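You operate a simulated robot arm through the tools that you are given. There is no shell and no other tool.

The job below is to be done with a simulated robot arm. You get a single attempt, and the scene is never put back.

Task
Change the cartridge of the white housing, zero the meter and set bar.
Fine: brown one in the red scrap bin, orange one pushed home; white button once, blue button steps.

The check looks at the end state, three seconds after you hand in, the way a careful person would. Anything else that was tipped, shoved, dropped, spilled or broken makes it a failure.

Robot
A 7-joint arm with a two-finger parallel gripper, fixed in place. Base frame: the origin is at the foot of the arm, x ahead of it, y to its left, z up. Readings come in mm, rad, newtons and seconds.
With the tool pointing down near the work surface it reaches from about 300 to 700 mm from the base axis. Its first joint turns from -1.152 to 1.152 rad. Payload 1.57 kg.
Tool frame: the origin (TCP) lies between the finger pads and is the grasp point; the fingertips stand 30 mm ahead of it; z points along the fingers, y is the line along which they close. Largest opening 110 mm; finger width 24, thickness 12; the body of the gripper, 48 by 112 mm, starts 78 mm behind the TCP.
Orientation is told as [roll, pitch, yaw] about the base's x, y, z axes, in that order, counted from this pose: with the fingers straight down and closing along the base's y, the tool's x points along the base's -x, its y along +y and its z along -z.

Tools
- The arm moves only by the tool move_arm. Its argument "commands" is a list of rows, each a list of 3 entries, a list of its own where there are three numbers: the gripper command, from -1 (shut) to 1 (fully open), values between in proportion, then the shift along the tool's x, y, z in mm, then the turn, a rotation vector about the tool's x, y, z in rad. In form: [[gripper, [tx, ty, tz], [ax, ay, az]], ...]. A call has 1 to 20 rows; each row shifts and turns the commanded pose from where the row before left it, along the tool's axes as they then stand. Rows are played at 5 a second. More than 50 mm and 0.15 rad between two rows, or a gripper value outside its range, and nothing of the call is played. A pose out of reach is approached as far as the arm can. The call stops where the force on the tool passes 40 N (or 10 N more than at its start, if that is more) or the arm is blocked; 0.2 s more then pass. The fingers move at their own pace (about 108 mm/s each) and stop on an object; they squeeze with about 30 N. The grip force told is the motor's: it shows also when the fingers shut on nothing. Time passes only in rows, and 0.2 s behind the last, so rows that do not move let the fingers close. The reply holds the time, the measured pose of the TCP, the force on the tool along the base axes, the opening and the grip force, in the units named above and with some noise, with the torque about the TCP (base axes, N m) and any sound that the robot's microphone picked up.
- Cameras (640 x 400 px; columns grow to the right, rows downward): "scene" is fixed at [168.6, -393.1, 1408.2]; the picture's right is [0.74, -0.67, 0.00], its down [-0.35, -0.39, -0.85] and it looks along [0.57, 0.64, -0.52] (base axes); focal length 214 px, centre (320, 200). "wrist" rides on the gripper at [70, 16, -141] in the tool frame; the picture's right is [-0.23, 0.97, 0.00], its down [-0.86, -0.20, -0.48] and it looks along [-0.47, -0.11, 0.88] (tool axes); focal length 222 px, centre (320, 200). There is no depth. A picture from a camera that has moved, and an enlarged one, comes with that camera's place and axes in the base frame and with its lens.
- capture(camera): a new picture of that camera. The clock stands still meanwhile.
- close_up(camera, box): a new picture of the part [left, top, right, bottom] of that camera's present view, enlarged. The clock stands still meanwhile.
- finish_job(): hands the job in; it is judged then, once.

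Places have to be worked out from the pictures, the camera data and where the tool is seen. Open the gripper and draw the arm clear of the work before you hand the job in, unless the task says otherwise.

The tools are called by a JSON object that holds its "name" and its "arguments". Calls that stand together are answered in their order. move_arm: Moves the arm, as the interface text tells. Its arguments: {"type":"object","properties":{"commands":{"type":"array"}},"required":["commands"]} The other tools are called the same way: capture (camera) takes a picture; close_up (camera, box) takes an enlarged picture of a part of a camera's view; finish_job () hands the job in.

At the start:

```text
time: 0.0
eef_pos: [328.0, -150.1, 1322.3]
tcp_rot: [-0.001, -0.002, -0.001]
wrist_force: [-0.4, 0.4, 0.1]
wrist_torque: [0.0, 0.02, 0.0]
grip_width: 110.0
gripper_force: 0.0
```

scene: 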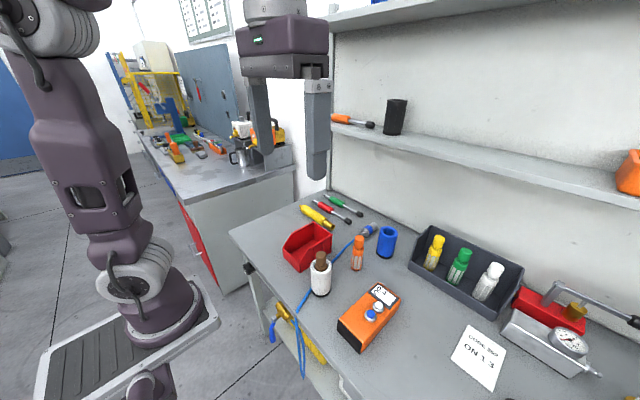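
wrist: 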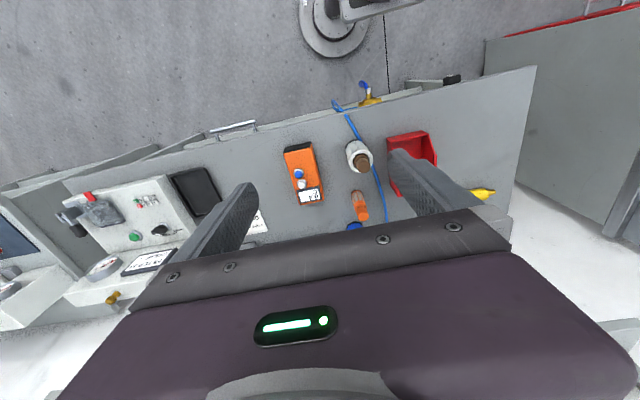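

The scene shows a white housing with a brown cartridge, an orange cartridge standing nearby, a red bin, and an orange meter with white and blue buttons. I'll take enlarged views to locate each one.

{"name": "close_up", "arguments": {"camera": "scene", "box": [270, 200, 430, 300]}}

{"name": "close_up", "arguments": {"camera": "scene", "box": [320, 270, 440, 360]}}

{"name": "close_up", "arguments": {"camera": "scene", "box": [430, 270, 630, 395]}}

{"name": "close_up", "arguments": {"camera": "wrist", "box": [270, 110, 450, 240]}}

```text
4.00 times, centred on (350, 250) of scene
camera zoom: at [168.6, -393.1, 1408.2], right [0.74, -0.67, 0.0], down [-0.35, -0.39, -0.85], along [0.57, 0.64, -0.52], focal length 858 px, centre (200, 0)
```

zoom: 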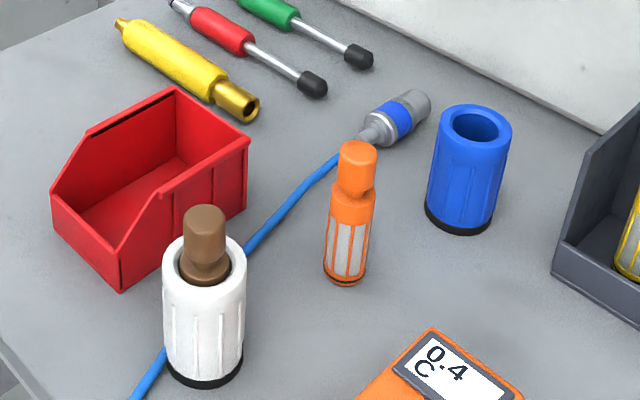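

```text
4.44 times, centred on (380, 315) of scene
camera zoom: at [168.6, -393.1, 1408.2], right [0.74, -0.67, 0.0], down [-0.35, -0.39, -0.85], along [0.57, 0.64, -0.52], focal length 953 px, centre (53, -311)
```

zoom: 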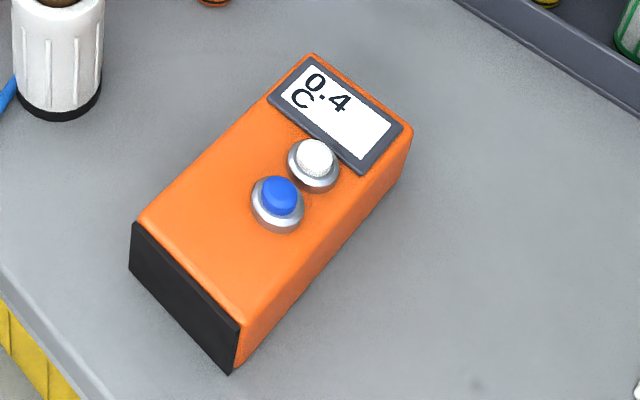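

```text
3.20 times, centred on (530, 332) of scene
camera zoom: at [168.6, -393.1, 1408.2], right [0.74, -0.67, 0.0], down [-0.35, -0.39, -0.85], along [0.57, 0.64, -0.52], focal length 686 px, centre (-352, -224)
```

zoom: 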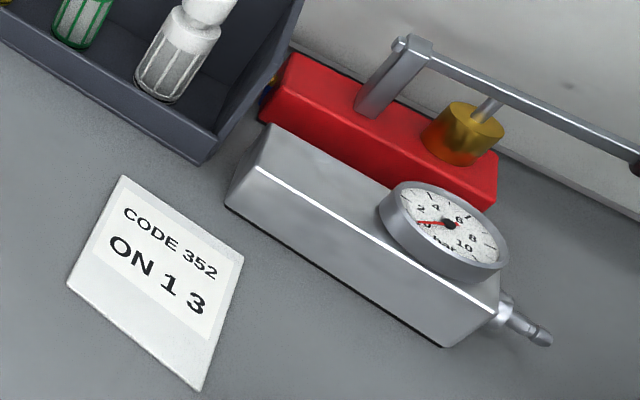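

```text
3.08 times, centred on (360, 175) of wrist
camera zoom: at [257.2, -135.7, 1464.2], right [0.23, 0.97, 0.0], down [0.86, -0.2, 0.48], along [0.47, -0.11, -0.88], focal length 684 px, centre (197, 277)
```

zoom: 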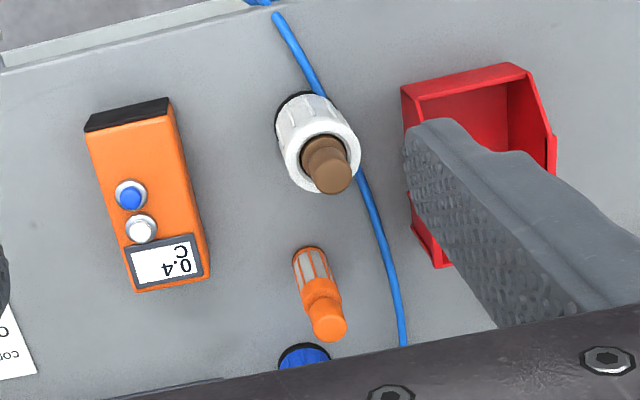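

Triangulating both views, the table is at z≈820. The white housing axis is near (456,-79) with its rim at z≈927, and the brown knob top is at z≈980. The orange cartridge is near (600,-98), the red bin spans about x 451–593 and y 16–131, and the buttons are near (505,-248) and (471,-248) at z≈883. I'll first move to above the brown cartridge at a safe height.

{"name": "move_arm", "arguments": {"commands": [[1, [-16, 9, 0], [0, 0, 0]], [1, [-16, 9, 20], [0, 0, 0]], [1, [-16, 9, 30], [0, 0, 0]], [1, [-16, 9, 30], [0, 0, 0]], [1, [-16, 9, 30], [0, 0, 0]], [1, [-16, 9, 30], [0, 0, 0]], [1, [-16, 9, 30], [0, 0, 0]], [1, [-16, 8, 30], [0, 0, 0]], [1, [0, 0, 30], [0, 0, 0]], [1, [0, 0, 20], [0, 0, 0]], [1, [0, 0, 0], [0, 0, 0]], [1, [0, 0, 0], [0, 0, 0]]]}}

{"name": "capture", "arguments": {"camera": "wrist"}}

{"name": "capture", "arguments": {"camera": "scene"}}

```text
time: 2.6
eef_pos: [455.7, -79.4, 1073.3]
tcp_rot: [0.001, 0.0, 0.0]
wrist_force: [-0.2, 0.3, -0.4]
wrist_torque: [0.0, 0.0, -0.02]
grip_width: 110.0
gripper_force: 0.0
```

```text
taken
camera wrist: at [384.9, -64.6, 1214.1], right [0.23, 0.97, 0.0], down [0.86, -0.2, 0.48], along [0.47, -0.11, -0.88], focal length 222 px, centre (320, 200)
```

wrist: 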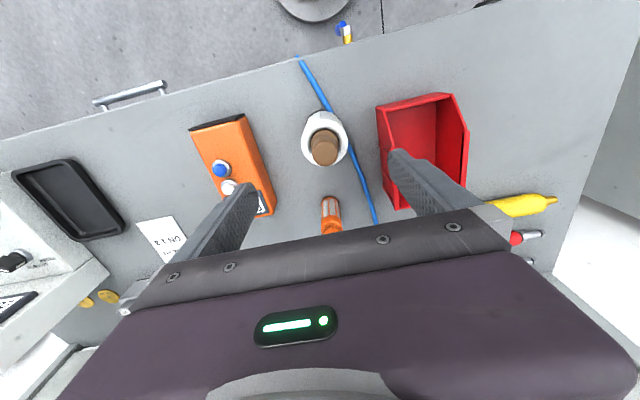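

```text
taken
```

scene: 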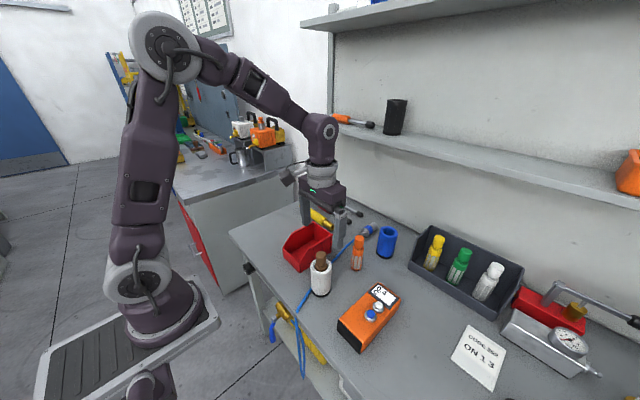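

The arm is above the housing. I'll enlarge the wrist view to refine the brown knob's axis.

{"name": "close_up", "arguments": {"camera": "wrist", "box": [270, 90, 390, 240]}}

{"name": "close_up", "arguments": {"camera": "scene", "box": [290, 230, 380, 310]}}

```text
2.67 times, centred on (330, 165) of wrist
camera zoom: at [384.9, -64.6, 1214.1], right [0.23, 0.97, 0.0], down [0.86, -0.2, 0.48], along [0.47, -0.11, -0.88], focal length 592 px, centre (293, 293)
```

zoom: 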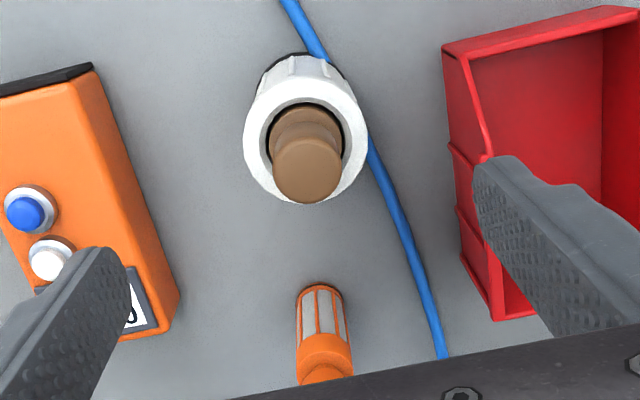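

```text
5.00 times, centred on (335, 270) of scene
camera zoom: at [168.6, -393.1, 1408.2], right [0.74, -0.67, 0.0], down [-0.35, -0.39, -0.85], along [0.57, 0.64, -0.52], focal length 1072 px, centre (245, -150)
```

zoom: 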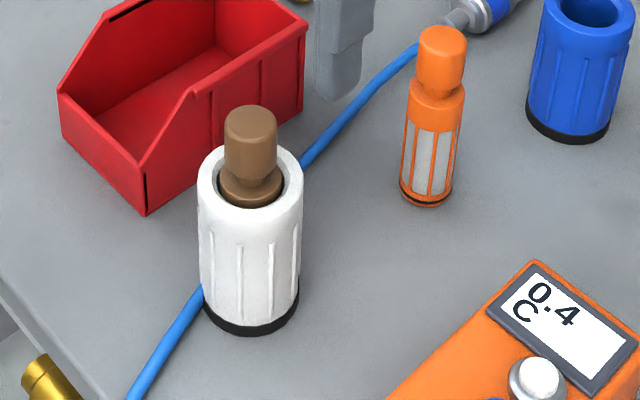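

Combining both views, the knob axis is near (455,-77.5) with its top at z≈977. I'll lower until the fingers straddle the knob and look again before closing.

{"name": "move_arm", "arguments": {"commands": [[1, [0.5, 1.5, 20], [0, 0, 0]], [1, [0, 0, 20], [0, 0, 0]], [1, [0, 0, 20], [0, 0, 0]], [1, [0, 0, 20], [0, 0, 0]], [1, [0, 0, 10], [0, 0, 0]], [1, [0, 0, 0], [0, 0, 0]]]}}

{"name": "close_up", "arguments": {"camera": "wrist", "box": [220, 100, 420, 250]}}

{"name": "close_up", "arguments": {"camera": "scene", "box": [280, 220, 370, 300]}}

```text
time: 4.0
eef_pos: [453.8, -78.6, 983.8]
tcp_rot: [0.001, 0.001, 0.0]
wrist_force: [-0.6, 0.1, 1.0]
wrist_torque: [-0.01, -0.01, -0.01]
grip_width: 110.0
gripper_force: 0.0
```

```text
2.67 times, centred on (320, 175) of wrist
camera zoom: at [384.5, -63.2, 1124.4], right [0.23, 0.97, 0.0], down [0.86, -0.2, 0.48], along [0.47, -0.11, -0.88], focal length 592 px, centre (320, 267)
```

zoom: 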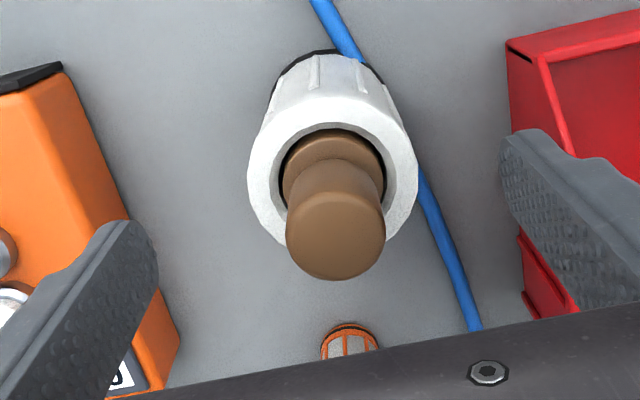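

```text
5.00 times, centred on (325, 260) of scene
camera zoom: at [168.6, -393.1, 1408.2], right [0.74, -0.67, 0.0], down [-0.35, -0.39, -0.85], along [0.57, 0.64, -0.52], focal length 1072 px, centre (295, -100)
```

zoom: 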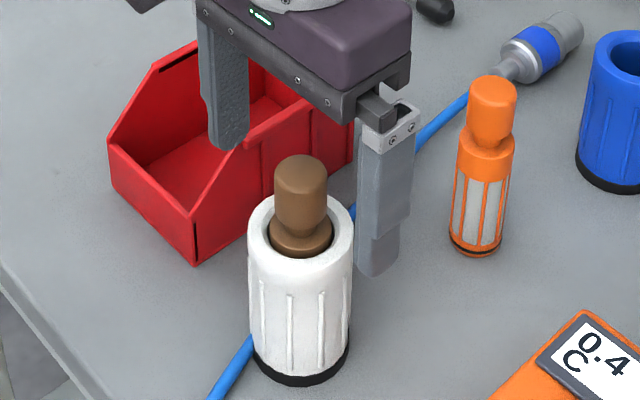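

The calibrated wrist and scene views agree that the knob axis is near (456,-78). I'll move there, drop to z≈970, narrow the fingers partway around the knob, and check that the gaps are even.

{"name": "move_arm", "arguments": {"commands": [[0.3, [-1.5, 1, 0], [0, 0, 0]], [-0.1, [0, 0, 5], [0, 0, 0]], [-0.25, [0, 0, 5], [0, 0, 0]], [-0.25, [0, 0, 3], [0, 0, 0]], [-0.25, [0, 0, 0], [0, 0, 0]]]}}

{"name": "close_up", "arguments": {"camera": "wrist", "box": [250, 120, 400, 230]}}

{"name": "close_up", "arguments": {"camera": "scene", "box": [290, 220, 360, 280]}}

```text
time: 5.2
eef_pos: [456.4, -77.6, 971.2]
tcp_rot: [0.0, 0.001, 0.0]
wrist_force: [0.1, 0.4, 0.1]
wrist_torque: [0.04, -0.01, 0.03]
grip_width: 41.3
gripper_force: 0.0
```

```text
3.64 times, centred on (325, 175) of wrist
camera zoom: at [386.1, -62.2, 1111.3], right [0.23, 0.97, 0.0], down [0.86, -0.2, 0.48], along [0.47, -0.11, -0.88], focal length 808 px, centre (302, 291)
```

zoom: 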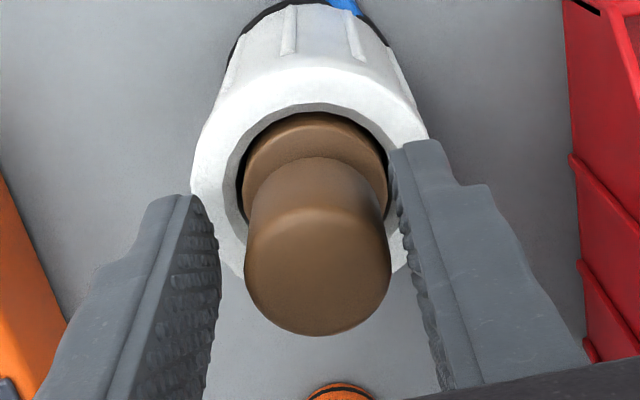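

```text
6.67 times, centred on (325, 250) of scene
camera zoom: at [168.6, -393.1, 1408.2], right [0.74, -0.67, 0.0], down [-0.35, -0.39, -0.85], along [0.57, 0.64, -0.52], focal length 1430 px, centre (287, -133)
```

zoom: 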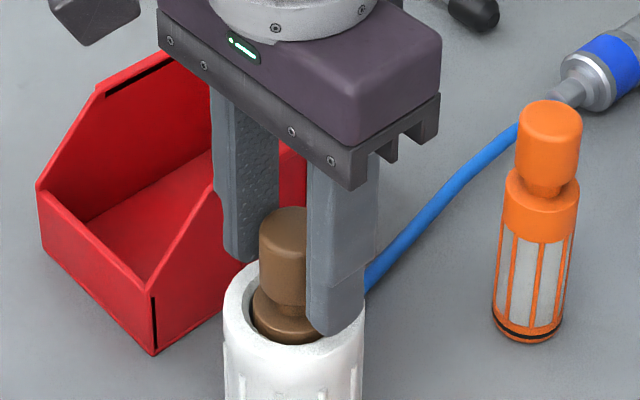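

Both views agree best with the knob axis at about (457,-76) and its top at z≈970, with the rim near 924. I'll shift 2 mm in +y, go 6 mm lower, and close on the knob.

{"name": "move_arm", "arguments": {"commands": [[-0.25, [-0.7, 1.8, 0], [0, 0, 0]], [-0.25, [0, 0, 3], [0, 0, 0]], [-0.25, [0, 0, 3], [0, 0, 0]], [-0.35, [0, 0, 0], [0, 0, 0]], [-0.45, [0, 0, 0], [0, 0, 0]], [-0.55, [0, 0, 0], [0, 0, 0]], [-0.7, [0, 0, 0], [0, 0, 0]], [-1, [0, 0, 0], [0, 0, 0]], [-1, [0, 0, 0], [0, 0, 0]]]}}

{"name": "close_up", "arguments": {"camera": "wrist", "box": [250, 120, 400, 230]}}

{"name": "close_up", "arguments": {"camera": "scene", "box": [290, 220, 360, 310]}}

```text
time: 7.2
eef_pos: [457.8, -75.5, 964.5]
tcp_rot: [0.0, 0.0, 0.002]
wrist_force: [-0.6, 0.6, -0.7]
wrist_torque: [-0.09, 0.03, -0.01]
grip_width: 29.1
gripper_force: 29.9
```

```text
3.64 times, centred on (325, 175) of wrist
camera zoom: at [386.7, -60.4, 1105.3], right [0.23, 0.97, 0.0], down [0.86, -0.2, 0.48], along [0.47, -0.11, -0.88], focal length 808 px, centre (302, 291)
```

zoom: 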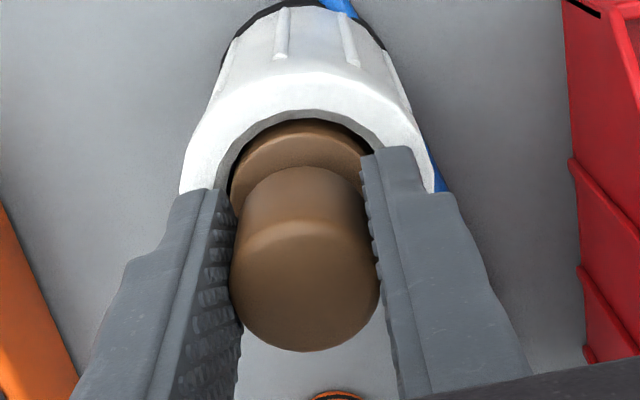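

```text
4.44 times, centred on (325, 265) of scene
camera zoom: at [168.6, -393.1, 1408.2], right [0.74, -0.67, 0.0], down [-0.35, -0.39, -0.85], along [0.57, 0.64, -0.52], focal length 953 px, centre (298, -89)
```

zoom: 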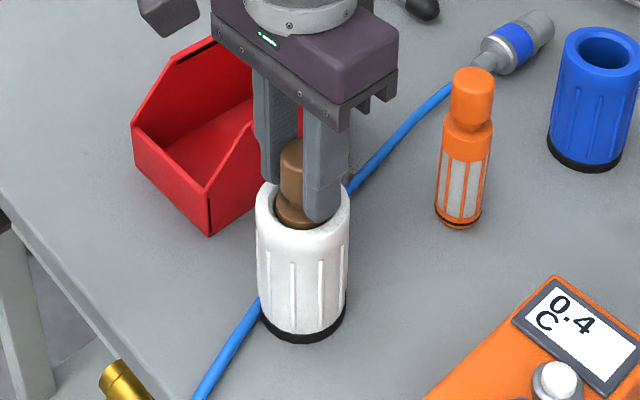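

The knob is gripped at 29.1 mm with almost no side load. I'll lift straight up slowly and then check that the housing stays on the table.

{"name": "move_arm", "arguments": {"commands": [[-1, [0, 0, -3], [0, 0, 0]], [-1, [0, 0, -4], [0, 0, 0]], [-1, [0, 0, -5], [0, 0, 0]], [-1, [0, 0, -6], [0, 0, 0]], [-1, [0, 0, -6], [0, 0, 0]], [-1, [0, 0, 0], [0, 0, 0]]]}}

{"name": "close_up", "arguments": {"camera": "scene", "box": [290, 220, 360, 310]}}

```text
time: 8.6
eef_pos: [457.0, -74.7, 988.3]
tcp_rot: [-0.001, 0.001, 0.0]
wrist_force: [-0.5, -1.3, -1.3]
wrist_torque: [0.04, -0.02, 0.0]
grip_width: 28.9
gripper_force: 30.4
```

```text
4.44 times, centred on (325, 265) of scene
camera zoom: at [168.6, -393.1, 1408.2], right [0.74, -0.67, 0.0], down [-0.35, -0.39, -0.85], along [0.57, 0.64, -0.52], focal length 953 px, centre (298, -89)
```

zoom: 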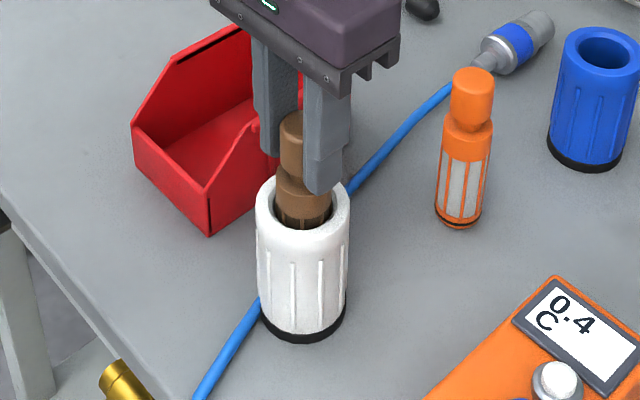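

The cartridge slides out cleanly and the housing stays put. I'll lift until it is well clear.

{"name": "move_arm", "arguments": {"commands": [[-1, [0, 0, -10], [0, 0, 0]], [-1, [0, 0, -15], [0, 0, 0]], [-1, [0, 0, -15], [0, 0, 0]], [-1, [0, 0, -15], [0, 0, 0]], [-1, [0, 0, -15], [0, 0, 0]], [-1, [0, 0, -15], [0, 0, 0]], [-1, [0, 0, -15], [0, 0, 0]], [-1, [0, 0, -12], [0, 0, 0]], [-1, [0, 0, 0], [0, 0, 0]]]}}

{"name": "close_up", "arguments": {"camera": "scene", "box": [270, 170, 410, 310]}}

{"name": "capture", "arguments": {"camera": "wrist"}}

```text
time: 10.6
eef_pos: [457.5, -75.6, 1100.7]
tcp_rot: [-0.001, 0.0, 0.0]
wrist_force: [-0.9, -0.1, -1.3]
wrist_torque: [-0.04, 0.0, 0.0]
grip_width: 29.1
gripper_force: 30.6
```

```text
2.86 times, centred on (340, 240) of scene
camera zoom: at [168.6, -393.1, 1408.2], right [0.74, -0.67, 0.0], down [-0.35, -0.39, -0.85], along [0.57, 0.64, -0.52], focal length 613 px, centre (263, 86)
```

zoom: 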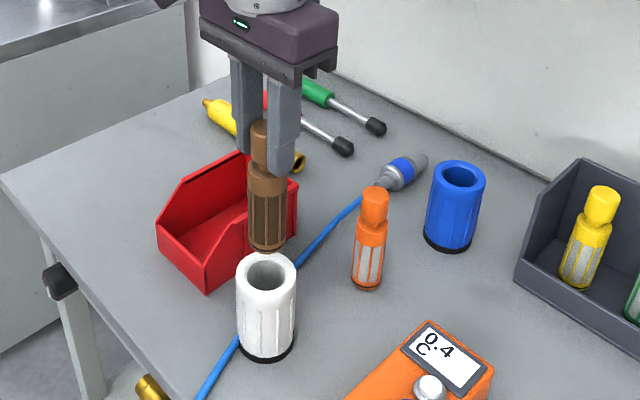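

```text
taken
camera wrist: at [386.8, -60.8, 1241.4], right [0.23, 0.97, 0.0], down [0.86, -0.2, 0.48], along [0.47, -0.11, -0.88], focal length 222 px, centre (320, 200)
```

wrist: 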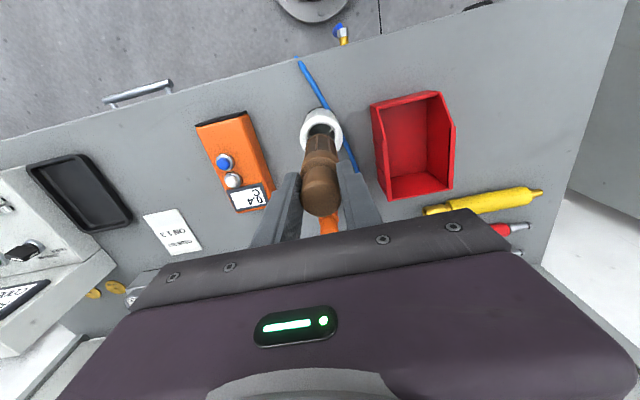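

The brown cartridge is clear, with its bottom about 140 mm below the TCP. The bin interior centre is near (530,73) and its floor near z≈818, so I'll carry the cartridge there at this height.

{"name": "move_arm", "arguments": {"commands": [[-1, [-5, 10, 0], [0, 0, 0]], [-1, [-9, 18, 0], [0, 0, 0]], [-1, [-10, 21, 0], [0, 0, 0]], [-1, [-10, 21, 0], [0, 0, 0]], [-1, [-10, 21, 0], [0, 0, 0]], [-1, [-10, 21, 0], [0, 0, 0]], [-1, [-9, 18, 0], [0, 0, 0]], [-1, [-6, 12, 0], [0, 0, 0]], [-1, [-4, 7, 0], [0, 0, 0]], [-1, [0, 0, 0], [0, 0, 0]], [-1, [0, 0, 0], [0, 0, 0]]]}}

{"name": "close_up", "arguments": {"camera": "scene", "box": [260, 130, 400, 290]}}

{"name": "close_up", "arguments": {"camera": "wrist", "box": [240, 80, 420, 220]}}

```text
time: 13.0
eef_pos: [530.5, 73.3, 1100.0]
tcp_rot: [0.0, 0.0, -0.001]
wrist_force: [-0.4, 1.0, -0.7]
wrist_torque: [0.0, -0.01, -0.04]
grip_width: 29.4
gripper_force: 30.1
```

```text
2.50 times, centred on (330, 210) of scene
camera zoom: at [168.6, -393.1, 1408.2], right [0.74, -0.67, 0.0], down [-0.35, -0.39, -0.85], along [0.57, 0.64, -0.52], focal length 536 px, centre (295, 175)
```

zoom: 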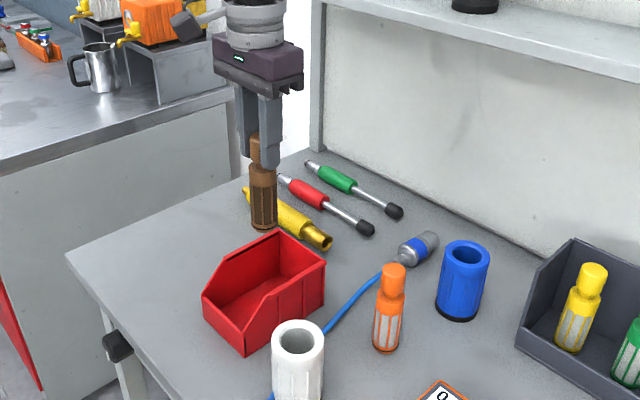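

```text
2.86 times, centred on (330, 150) of wrist
camera zoom: at [459.8, 88.8, 1241.1], right [0.23, 0.97, 0.0], down [0.86, -0.2, 0.48], along [0.47, -0.11, -0.88], focal length 635 px, centre (291, 343)
```

zoom: 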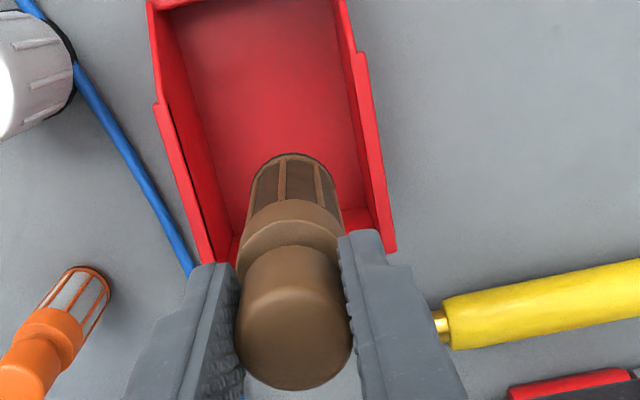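

The bin's centre line looks nearer y≈66. I'll shift slightly and lower the cartridge into the bin to just above the floor.

{"name": "move_arm", "arguments": {"commands": [[-1, [-3, -7, 0], [0, 0, 0]], [-1, [0, 0, 15], [0, 0, 0]], [-1, [0, 0, 20], [0, 0, 0]], [-1, [0, 0, 20], [0, 0, 0]], [-1, [0, 0, 20], [0, 0, 0]], [-1, [0, 0, 20], [0, 0, 0]], [-1, [0, 0, 15], [0, 0, 0]], [-1, [0, 0, 10], [0, 0, 0]], [-1, [0, 0, 0], [0, 0, 0]]]}}

{"name": "close_up", "arguments": {"camera": "scene", "box": [270, 190, 350, 280]}}

{"name": "close_up", "arguments": {"camera": "wrist", "box": [240, 60, 420, 220]}}

```text
time: 15.0
eef_pos: [533.6, 66.2, 980.0]
tcp_rot: [-0.001, 0.001, 0.0]
wrist_force: [0.5, -0.2, -0.4]
wrist_torque: [0.0, -0.04, 0.02]
grip_width: 29.0
gripper_force: 30.0
```

```text
4.44 times, centred on (310, 235) of scene
camera zoom: at [168.6, -393.1, 1408.2], right [0.74, -0.67, 0.0], down [-0.35, -0.39, -0.85], along [0.57, 0.64, -0.52], focal length 953 px, centre (364, 44)
```

zoom: 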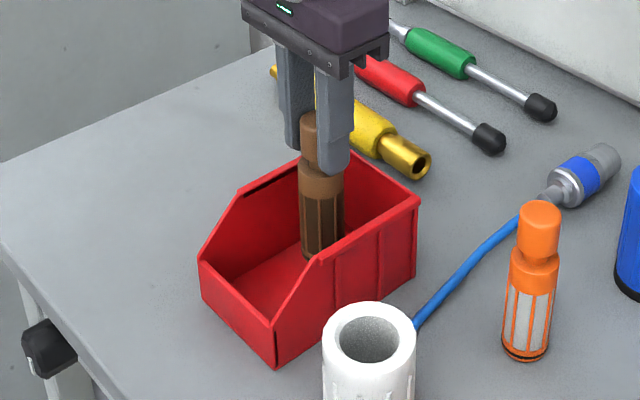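

```text
2.50 times, centred on (330, 140) of wrist
camera zoom: at [462.5, 81.1, 1121.1], right [0.23, 0.97, 0.0], down [0.86, -0.2, 0.48], along [0.47, -0.11, -0.88], focal length 555 px, centre (295, 350)
```

zoom: 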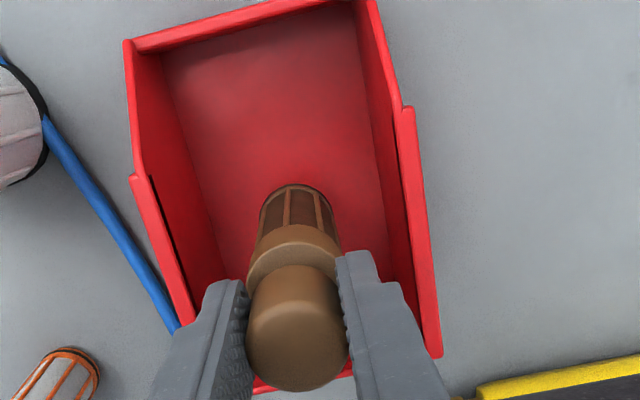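

The cartridge is centred between the bin walls. I'll lower it in small steps and watch for contact with the floor.

{"name": "move_arm", "arguments": {"commands": [[-1, [0, 0, 4], [0, 0, 0]], [-1, [0, 0, 4], [0, 0, 0]], [-1, [0, 0, 3], [0, 0, 0]], [-1, [0, 0, 0], [0, 0, 0]]]}}

{"name": "move_arm", "arguments": {"commands": [[-1, [0, 0, 2], [0, 0, 0]], [-1, [0, 0, 2], [0, 0, 0]], [-1, [0, 0, 0], [0, 0, 0]]]}}

{"name": "close_up", "arguments": {"camera": "scene", "box": [285, 200, 335, 265]}}

```text
time: 16.0
eef_pos: [535.0, 66.0, 968.3]
tcp_rot: [0.0, 0.0, 0.002]
wrist_force: [-0.4, 0.1, -1.2]
wrist_torque: [-0.01, 0.01, 0.0]
grip_width: 29.1
gripper_force: 29.8
```

```text
time: 16.8
eef_pos: [532.8, 66.6, 964.6]
tcp_rot: [0.0, 0.0, -0.001]
wrist_force: [0.4, -0.4, -1.3]
wrist_torque: [-0.05, -0.01, 0.01]
grip_width: 29.1
gripper_force: 29.4
```

```text
6.15 times, centred on (310, 232) of scene
camera zoom: at [168.6, -393.1, 1408.2], right [0.74, -0.67, 0.0], down [-0.35, -0.39, -0.85], along [0.57, 0.64, -0.52], focal length 1320 px, centre (382, 0)
```

zoom: 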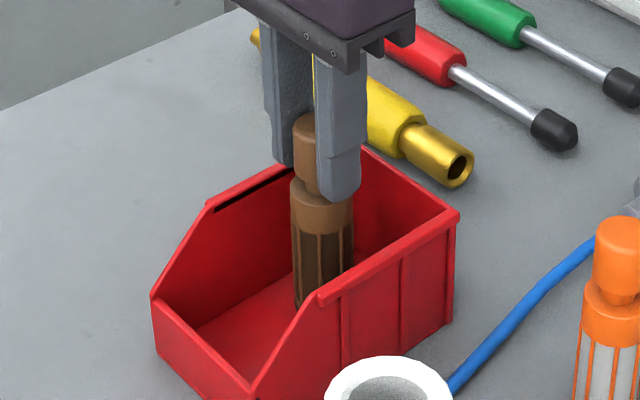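

There is no contact yet at z≈964.6, so I'll continue down in small steps.

{"name": "move_arm", "arguments": {"commands": [[-1, [0, 0, 1.5], [0, 0, 0]], [-1, [0, 0, 1.5], [0, 0, 0]], [-1, [0, 0, 0], [0, 0, 0]]]}}

{"name": "move_arm", "arguments": {"commands": [[-1, [0, 0, 1.5], [0, 0, 0]], [-1, [0, 0, 1], [0, 0, 0]], [-1, [0, 0, 0], [0, 0, 0]]]}}

{"name": "close_up", "arguments": {"camera": "wrist", "box": [240, 60, 420, 220]}}

```text
time: 17.6
eef_pos: [533.2, 66.5, 961.2]
tcp_rot: [-0.001, 0.0, -0.002]
wrist_force: [-0.1, -0.8, -1.0]
wrist_torque: [0.0, -0.02, -0.03]
grip_width: 29.1
gripper_force: 29.9
```

```text
time: 18.4
eef_pos: [533.2, 65.9, 959.3]
tcp_rot: [0.0, -0.001, -0.001]
wrist_force: [0.1, 0.4, 0.1]
wrist_torque: [-0.03, -0.02, -0.01]
grip_width: 29.2
gripper_force: 30.1
```

```text
2.50 times, centred on (330, 140) of wrist
camera zoom: at [462.8, 81.5, 1100.4], right [0.23, 0.97, 0.0], down [0.86, -0.2, 0.48], along [0.47, -0.11, -0.88], focal length 555 px, centre (295, 350)
```

zoom: 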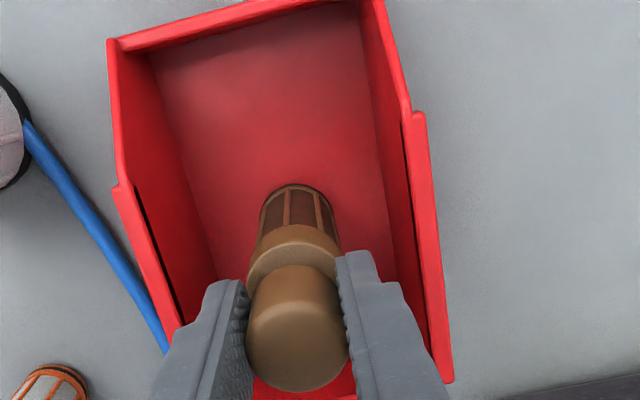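

Force is still within noise, so I'll keep going in 1 mm increments.

{"name": "move_arm", "arguments": {"commands": [[-1, [0, 0, 1], [0, 0, 0]], [-1, [0, 0, 0.5], [0, 0, 0]], [-1, [0, 0, 0], [0, 0, 0]]]}}

{"name": "move_arm", "arguments": {"commands": [[-1, [0, 0, 1], [0, 0, 0]], [-1, [0, 0, 0.5], [0, 0, 0]], [-1, [0, 0, 0], [0, 0, 0]]]}}

```text
time: 19.2
eef_pos: [533.0, 66.1, 958.3]
tcp_rot: [0.0, 0.002, -0.001]
wrist_force: [-0.7, -0.7, -1.0]
wrist_torque: [0.01, 0.02, -0.01]
grip_width: 29.0
gripper_force: 29.9
```

```text
time: 20.0
eef_pos: [533.1, 66.0, 957.3]
tcp_rot: [0.0, -0.001, 0.0]
wrist_force: [-1.0, 0.6, -0.7]
wrist_torque: [0.0, 0.01, -0.01]
grip_width: 29.2
gripper_force: 30.0
```

Still hanging free with about 1 N of weight. I'll continue down in small steps.

{"name": "move_arm", "arguments": {"commands": [[-1, [0, 0, 1], [0, 0, 0]], [-1, [0, 0, 0.5], [0, 0, 0]], [-1, [0, 0, 0], [0, 0, 0]]]}}

{"name": "move_arm", "arguments": {"commands": [[-1, [0, 0, 1], [0, 0, 0]], [-1, [0, 0, 0.5], [0, 0, 0]], [-1, [0, 0, 0], [0, 0, 0]]]}}

{"name": "close_up", "arguments": {"camera": "scene", "box": [285, 200, 335, 265]}}

```text
time: 20.8
eef_pos: [534.4, 65.7, 955.4]
tcp_rot: [0.0, -0.002, 0.0]
wrist_force: [-3.4, 0.8, 25.4]
wrist_torque: [0.38, 0.22, -0.01]
grip_width: 29.2
gripper_force: 30.3
```

```text
time: 21.6
eef_pos: [532.8, 65.2, 954.1]
tcp_rot: [0.0, 0.0, 0.001]
wrist_force: [3.6, -1.1, 22.0]
wrist_torque: [-0.4, -0.46, -0.03]
grip_width: 29.2
gripper_force: 30.4
```

```text
6.15 times, centred on (310, 232) of scene
camera zoom: at [168.3, -393.2, 1408.2], right [0.74, -0.67, 0.0], down [-0.35, -0.39, -0.85], along [0.57, 0.64, -0.52], focal length 1320 px, centre (382, 0)
```

zoom: 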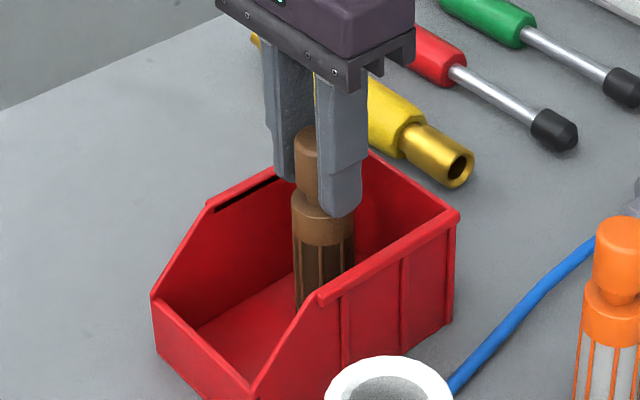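

The cartridge touched the bin floor at TCP z≈956 and is now under about 22 N. I'll back off 1.5 mm to unload it, then open the fingers gradually.

{"name": "move_arm", "arguments": {"commands": [[-1, [0, 0, -0.7], [0, 0, 0]], [-1, [0, 0, -0.5], [0, 0, 0]], [-1, [0, 0, 0], [0, 0, 0]]]}}

```text
time: 22.4
eef_pos: [531.8, 66.0, 954.4]
tcp_rot: [0.001, 0.004, -0.001]
wrist_force: [0.3, 0.1, -0.6]
wrist_torque: [0.03, 0.0, -0.01]
grip_width: 29.0
gripper_force: 29.4
```

The load is gone. I'll open the fingers gently now.

{"name": "move_arm", "arguments": {"commands": [[-0.45, [0, 0, 0], [0, 0, 0]], [-0.35, [0, 0, 0], [0, 0, 0]], [-0.1, [0, 0, 0], [0, 0, 0]], [0.1, [0, 0, 0], [0, 0, 0]], [0.1, [0, 0, 0], [0, 0, 0]]]}}

{"name": "close_up", "arguments": {"camera": "wrist", "box": [240, 60, 420, 220]}}

{"name": "close_up", "arguments": {"camera": "scene", "box": [285, 200, 335, 265]}}

```text
time: 23.6
eef_pos: [532.8, 66.1, 954.6]
tcp_rot: [-0.001, 0.001, 0.001]
wrist_force: [0.0, 0.2, -0.4]
wrist_torque: [0.01, -0.01, 0.01]
grip_width: 60.3
gripper_force: 0.1
```

```text
2.50 times, centred on (330, 140) of wrist
camera zoom: at [462.9, 81.4, 1095.7], right [0.23, 0.97, 0.0], down [0.86, -0.2, 0.48], along [0.47, -0.11, -0.88], focal length 555 px, centre (295, 350)
```

zoom: 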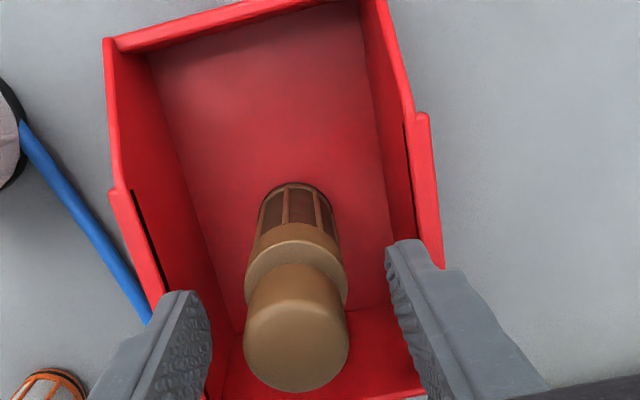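

```text
6.15 times, centred on (310, 232) of scene
camera zoom: at [168.6, -393.1, 1408.2], right [0.74, -0.67, 0.0], down [-0.35, -0.39, -0.85], along [0.57, 0.64, -0.52], focal length 1320 px, centre (382, 0)
```

zoom: 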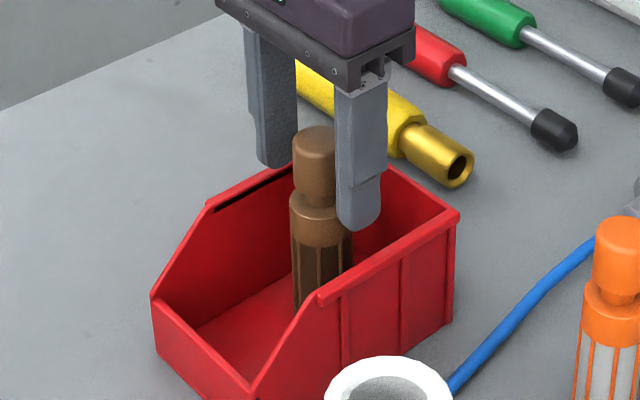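

The brown cartridge stands freely inside the bin and the fingers are clear. I'll rise straight up and move to above the orange cartridge near (600,-97).

{"name": "move_arm", "arguments": {"commands": [[0.1, [0, 0, -5], [0, 0, 0]], [0.1, [0, 0, -10], [0, 0, 0]], [0.1, [0, 0, -20], [0, 0, 0]], [0.3, [0, 0, -30], [0, 0, 0]], [0.5, [0, 0, -35], [0, 0, 0]], [1, [-5, -10, -15], [0, 0, 0]], [1, [-10, -25, 0], [0, 0, 0]], [1, [-12, -30, 0], [0, 0, 0]], [1, [-12, -30, 0], [0, 0, 0]], [1, [-12, -30, 0], [0, 0, 0]], [1, [-10, -25, 0], [0, 0, 0]], [1, [-6, -13, 0], [0, 0, 0]], [1, [0, 0, 0], [0, 0, 0]], [1, [0, 0, 0], [0, 0, 0]]]}}

{"name": "capture", "arguments": {"camera": "scene"}}

{"name": "close_up", "arguments": {"camera": "wrist", "box": [230, 80, 410, 220]}}

{"name": "close_up", "arguments": {"camera": "scene", "box": [320, 220, 400, 280]}}

```text
time: 26.6
eef_pos: [600.3, -97.5, 1069.9]
tcp_rot: [0.002, 0.0, 0.0]
wrist_force: [0.3, 1.3, -0.9]
wrist_torque: [0.01, 0.0, 0.01]
grip_width: 110.1
gripper_force: 0.1
```

```text
taken
```

scene: 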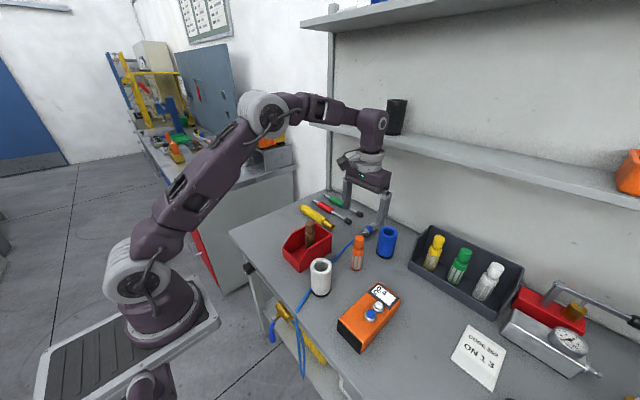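

```text
2.86 times, centred on (320, 150) of wrist
camera zoom: at [530.3, -81.6, 1210.9], right [0.23, 0.97, 0.0], down [0.86, -0.2, 0.48], along [0.47, -0.11, -0.88], focal length 635 px, centre (320, 343)
```

zoom: 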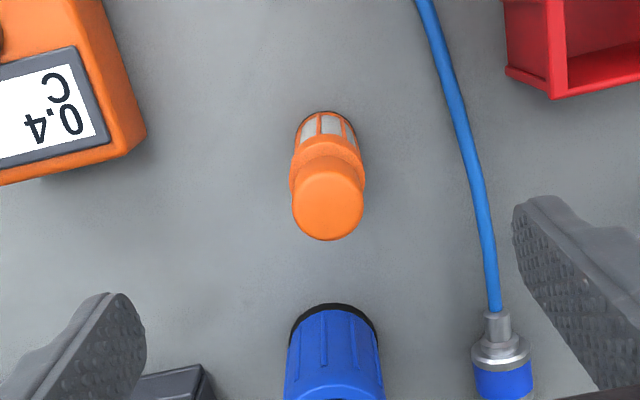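

```text
6.67 times, centred on (360, 250) of scene
camera zoom: at [168.6, -393.1, 1408.2], right [0.74, -0.67, 0.0], down [-0.35, -0.39, -0.85], along [0.57, 0.64, -0.52], focal length 1430 px, centre (53, -133)
```

zoom: 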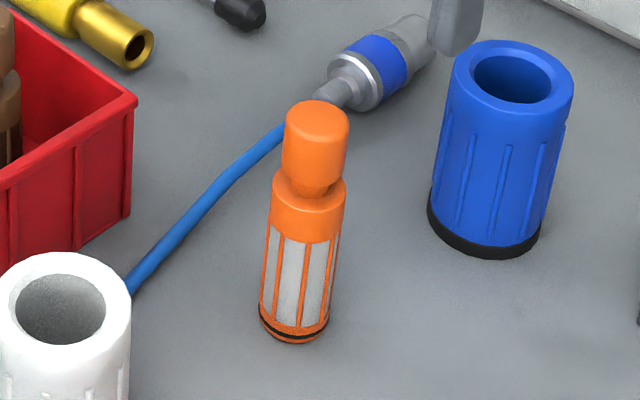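

The orange knob's axis comes out at about (603,-95.5) with its top at z≈957. I'll align and descend so the fingers straddle it, then verify.

{"name": "move_arm", "arguments": {"commands": [[1, [-2.7, 2, 15], [0, 0, 0]], [1, [0, 0, 20], [0, 0, 0]], [1, [0, 0, 20], [0, 0, 0]], [1, [0, 0, 20], [0, 0, 0]], [0.5, [0, 0, 15], [0, 0, 0]], [0, [0, 0, 10], [0, 0, 0]], [-0.2, [0, 0, 8], [0, 0, 0]], [-0.2, [0, 0, 0], [0, 0, 0]]]}}

{"name": "close_up", "arguments": {"camera": "wrist", "box": [250, 120, 400, 230]}}

{"name": "close_up", "arguments": {"camera": "scene", "box": [320, 220, 400, 280]}}

```text
time: 28.4
eef_pos: [603.8, -94.5, 962.0]
tcp_rot: [0.0, 0.0, -0.002]
wrist_force: [0.6, 0.2, -0.2]
wrist_torque: [0.03, -0.02, 0.03]
grip_width: 44.1
gripper_force: 0.1
```

```text
3.64 times, centred on (325, 175) of wrist
camera zoom: at [532.5, -79.3, 1102.6], right [0.23, 0.97, 0.0], down [0.86, -0.2, 0.48], along [0.47, -0.11, -0.88], focal length 808 px, centre (302, 291)
```

zoom: 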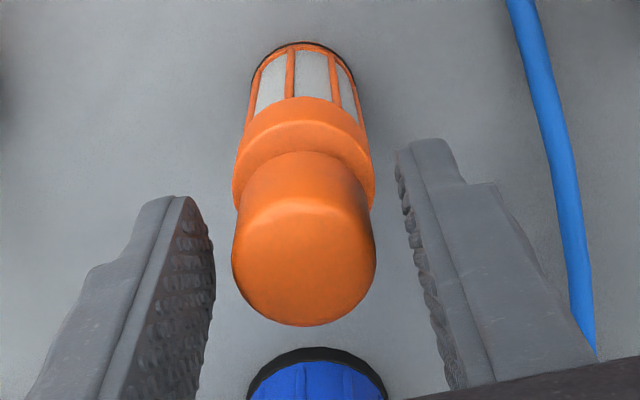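

```text
6.67 times, centred on (360, 250) of scene
camera zoom: at [168.6, -393.1, 1408.2], right [0.74, -0.67, 0.0], down [-0.35, -0.39, -0.85], along [0.57, 0.64, -0.52], focal length 1430 px, centre (53, -133)
```

zoom: 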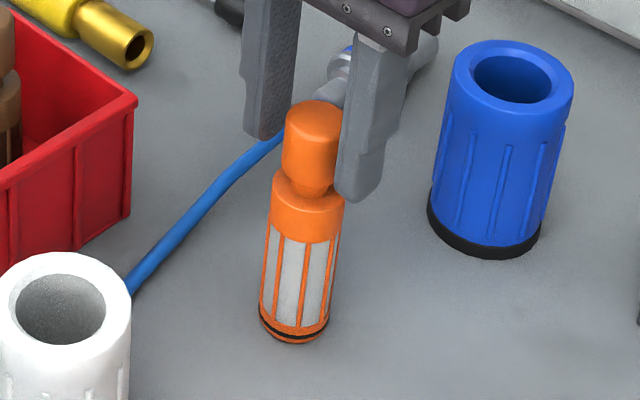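

The knob is centred between the fingers. Lowering about 9.5 mm gives the same grip height I had on the brown one, then I'll close.

{"name": "move_arm", "arguments": {"commands": [[-0.2, [0, 0, 5], [0, 0, 0]], [-0.2, [0, 0, 4.5], [0, 0, 0]], [-0.3, [0, 0, 0], [0, 0, 0]], [-0.4, [0, 0, 0], [0, 0, 0]], [-0.45, [0, 0, 0], [0, 0, 0]], [-0.6, [0, 0, 0], [0, 0, 0]], [-1, [0, 0, 0], [0, 0, 0]], [-1, [0, 0, 0], [0, 0, 0]]]}}

{"name": "close_up", "arguments": {"camera": "wrist", "box": [250, 120, 400, 230]}}

{"name": "close_up", "arguments": {"camera": "scene", "box": [320, 220, 400, 280]}}

```text
time: 30.2
eef_pos: [604.1, -93.6, 951.7]
tcp_rot: [0.001, 0.0, 0.0]
wrist_force: [0.5, 0.8, -0.4]
wrist_torque: [0.07, 0.01, 0.01]
grip_width: 29.0
gripper_force: 30.1
```

```text
3.64 times, centred on (325, 175) of wrist
camera zoom: at [532.4, -79.2, 1093.7], right [0.23, 0.97, 0.0], down [0.86, -0.2, 0.48], along [0.47, -0.11, -0.88], focal length 808 px, centre (302, 291)
```

zoom: 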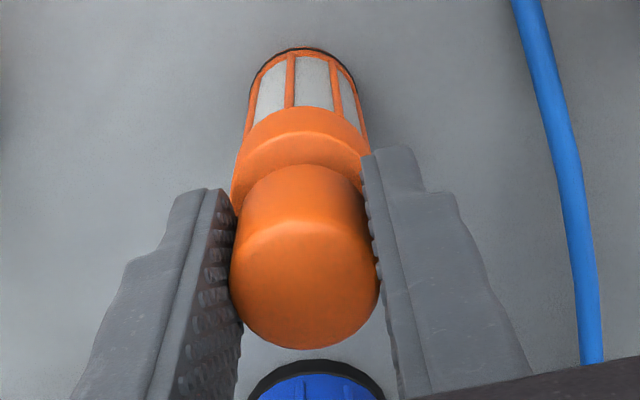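

```text
6.67 times, centred on (360, 250) of scene
camera zoom: at [168.6, -393.1, 1408.2], right [0.74, -0.67, 0.0], down [-0.35, -0.39, -0.85], along [0.57, 0.64, -0.52], focal length 1430 px, centre (53, -133)
```

zoom: 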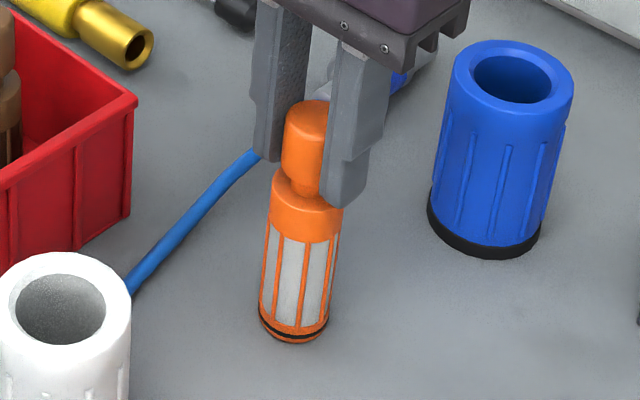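

The orange cartridge is gripped at 29.0 mm, at the same height on the knob as the brown one, so seated should again read about z≈964. I'll lift it straight up and then carry it over the white housing.

{"name": "move_arm", "arguments": {"commands": [[-1, [0, 0, -3], [0, 0, 0]], [-1, [0, 0, -10], [0, 0, 0]], [-1, [0, 0, -20], [0, 0, 0]], [-1, [0, 0, -25], [0, 0, 0]], [-1, [0, 0, -25], [0, 0, 0]], [-1, [0, 0, -25], [0, 0, 0]], [-1, [0, 0, -25], [0, 0, 0]], [-1, [0, 0, -15.5], [0, 0, 0]], [-1, [10, 1, 0], [0, 0, 0]], [-1, [20, 3, 0], [0, 0, 0]], [-1, [25, 3, 0], [0, 0, 0]], [-1, [25, 3, 0], [0, 0, 0]], [-1, [25, 3, 0], [0, 0, 0]], [-1, [20, 3, 0], [0, 0, 0]], [-1, [14, 2, 0], [0, 0, 0]], [-1, [6.7, 1, 0], [0, 0, 0]], [-1, [0, 0, 0], [0, 0, 0]], [-1, [0, 0, 0], [0, 0, 0]]]}}

{"name": "close_up", "arguments": {"camera": "scene", "box": [280, 190, 360, 300]}}

{"name": "close_up", "arguments": {"camera": "wrist", "box": [250, 80, 400, 230]}}

```text
time: 34.0
eef_pos: [455.9, -75.7, 1101.4]
tcp_rot: [0.001, 0.001, -0.001]
wrist_force: [-0.6, -0.8, -1.1]
wrist_torque: [0.02, 0.03, -0.02]
grip_width: 28.9
gripper_force: 29.7
```

```text
3.64 times, centred on (320, 245) of scene
camera zoom: at [168.6, -393.1, 1408.2], right [0.74, -0.67, 0.0], down [-0.35, -0.39, -0.85], along [0.57, 0.64, -0.52], focal length 780 px, centre (320, 36)
```

zoom: 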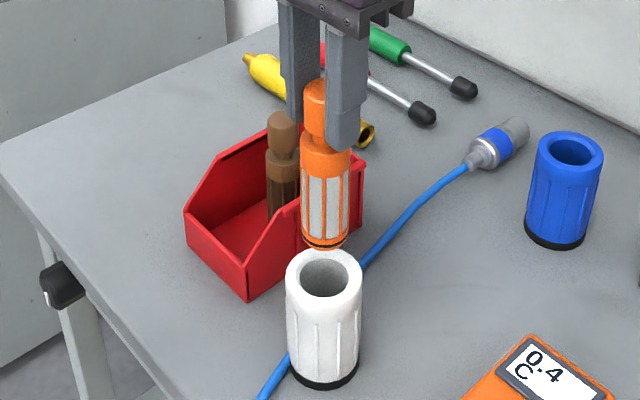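

```text
2.67 times, centred on (325, 155) of wrist
camera zoom: at [387.0, -60.3, 1241.6], right [0.23, 0.97, 0.0], down [0.86, -0.2, 0.48], along [0.47, -0.11, -0.88], focal length 592 px, centre (307, 320)
```

zoom: 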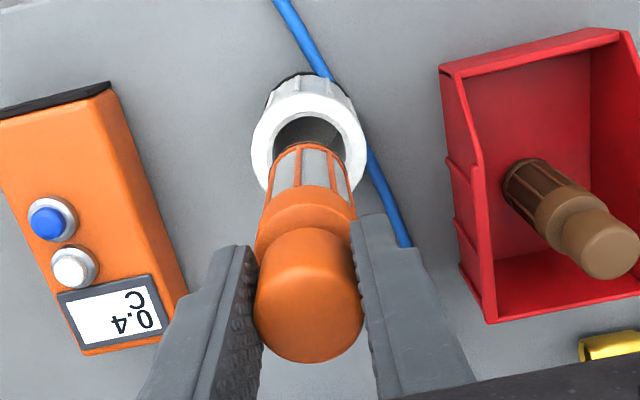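

The cartridge lines up with the bore in both views. I'll descend to just above the rim and look again.

{"name": "move_arm", "arguments": {"commands": [[-1, [0, 0, 10], [0, 0, 0]], [-1, [0, 0, 12], [0, 0, 0]], [-1, [0, 0, 8], [0, 0, 0]], [-1, [0, 0, 0], [0, 0, 0]]]}}

{"name": "close_up", "arguments": {"camera": "scene", "box": [295, 215, 350, 285]}}

{"name": "close_up", "arguments": {"camera": "wrist", "box": [270, 90, 380, 200]}}

```text
time: 35.0
eef_pos: [457.7, -76.3, 1071.4]
tcp_rot: [-0.002, 0.0, 0.001]
wrist_force: [0.5, -0.7, -1.2]
wrist_torque: [0.02, 0.01, 0.02]
grip_width: 29.0
gripper_force: 30.0
```

```text
5.71 times, centred on (322, 250) of scene
camera zoom: at [168.6, -393.1, 1408.2], right [0.74, -0.67, 0.0], down [-0.35, -0.39, -0.85], along [0.57, 0.64, -0.52], focal length 1226 px, centre (306, -86)
```

zoom: 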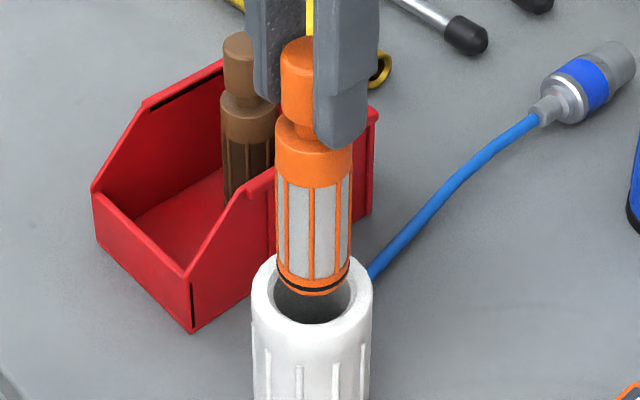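

```text
3.64 times, centred on (325, 145) of wrist
camera zoom: at [386.8, -60.5, 1211.3], right [0.23, 0.97, 0.0], down [0.86, -0.2, 0.48], along [0.47, -0.11, -0.88], focal length 808 px, centre (302, 400)
```

zoom: 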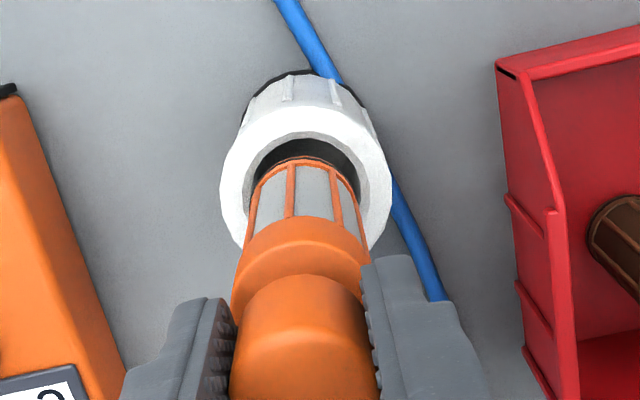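

The bottom of the cartridge sits right over the bore mouth. I'll lower slowly into the bore and watch the force.

{"name": "move_arm", "arguments": {"commands": [[-1, [0, 0, 3], [0, 0, 0]], [-1, [0, 0, 3], [0, 0, 0]], [-1, [0, 0, 3], [0, 0, 0]], [-1, [0, 0, 3], [0, 0, 0]], [-1, [0, 0, 3], [0, 0, 0]], [-1, [0, 0, 0], [0, 0, 0]]]}}

{"name": "close_up", "arguments": {"camera": "scene", "box": [295, 215, 350, 285]}}

{"name": "close_up", "arguments": {"camera": "wrist", "box": [270, 90, 380, 200]}}

```text
time: 36.4
eef_pos: [458.1, -76.2, 1054.6]
tcp_rot: [0.001, 0.0, 0.0]
wrist_force: [-0.2, -0.4, -1.4]
wrist_torque: [0.0, -0.03, 0.0]
grip_width: 29.0
gripper_force: 29.9
```

```text
5.71 times, centred on (322, 250) of scene
camera zoom: at [168.6, -393.1, 1408.2], right [0.74, -0.67, 0.0], down [-0.35, -0.39, -0.85], along [0.57, 0.64, -0.52], focal length 1226 px, centre (306, -86)
```

zoom: 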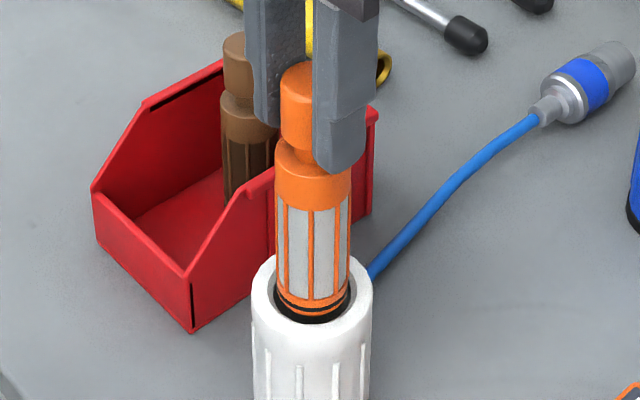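

```text
3.64 times, centred on (325, 145) of wrist
camera zoom: at [386.7, -60.2, 1196.8], right [0.23, 0.97, 0.0], down [0.86, -0.2, 0.48], along [0.47, -0.11, -0.88], focal length 808 px, centre (302, 400)
```

zoom: 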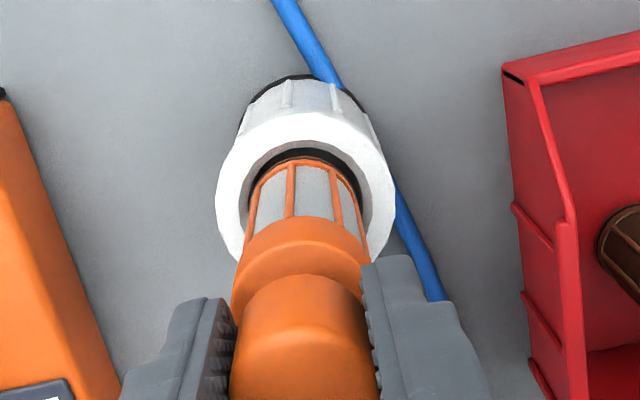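

It is entering the bore with even gaps and no contact force. I'll continue down.

{"name": "move_arm", "arguments": {"commands": [[-1, [0, 0, 3], [0, 0, 0]], [-1, [0, 0, 4], [0, 0, 0]], [-1, [0, 0, 5], [0, 0, 0]], [-1, [0, 0, 5], [0, 0, 0]], [-1, [0, 0, 5], [0, 0, 0]], [-1, [0, 0, 5], [0, 0, 0]], [-1, [0, 0, 5], [0, 0, 0]], [-1, [0, 0, 0], [0, 0, 0]]]}}

{"name": "close_up", "arguments": {"camera": "scene", "box": [295, 215, 350, 300]}}

```text
time: 38.2
eef_pos: [456.9, -76.6, 1024.4]
tcp_rot: [-0.001, 0.0, -0.001]
wrist_force: [0.2, -0.5, -1.4]
wrist_torque: [0.0, 0.02, -0.03]
grip_width: 29.1
gripper_force: 30.3
```

```text
4.71 times, centred on (322, 258) of scene
camera zoom: at [168.6, -393.1, 1408.2], right [0.74, -0.67, 0.0], down [-0.35, -0.39, -0.85], along [0.57, 0.64, -0.52], focal length 1009 px, centre (308, -71)
```

zoom: 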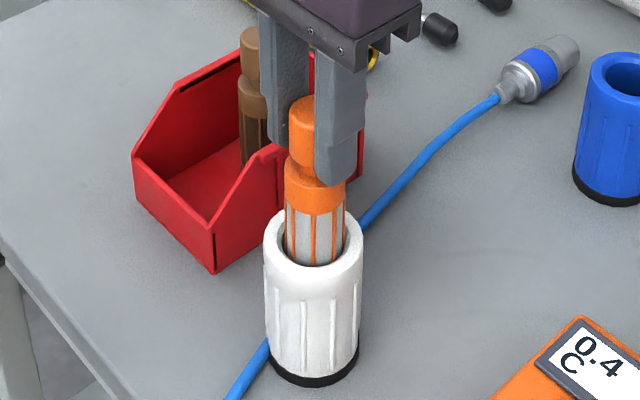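

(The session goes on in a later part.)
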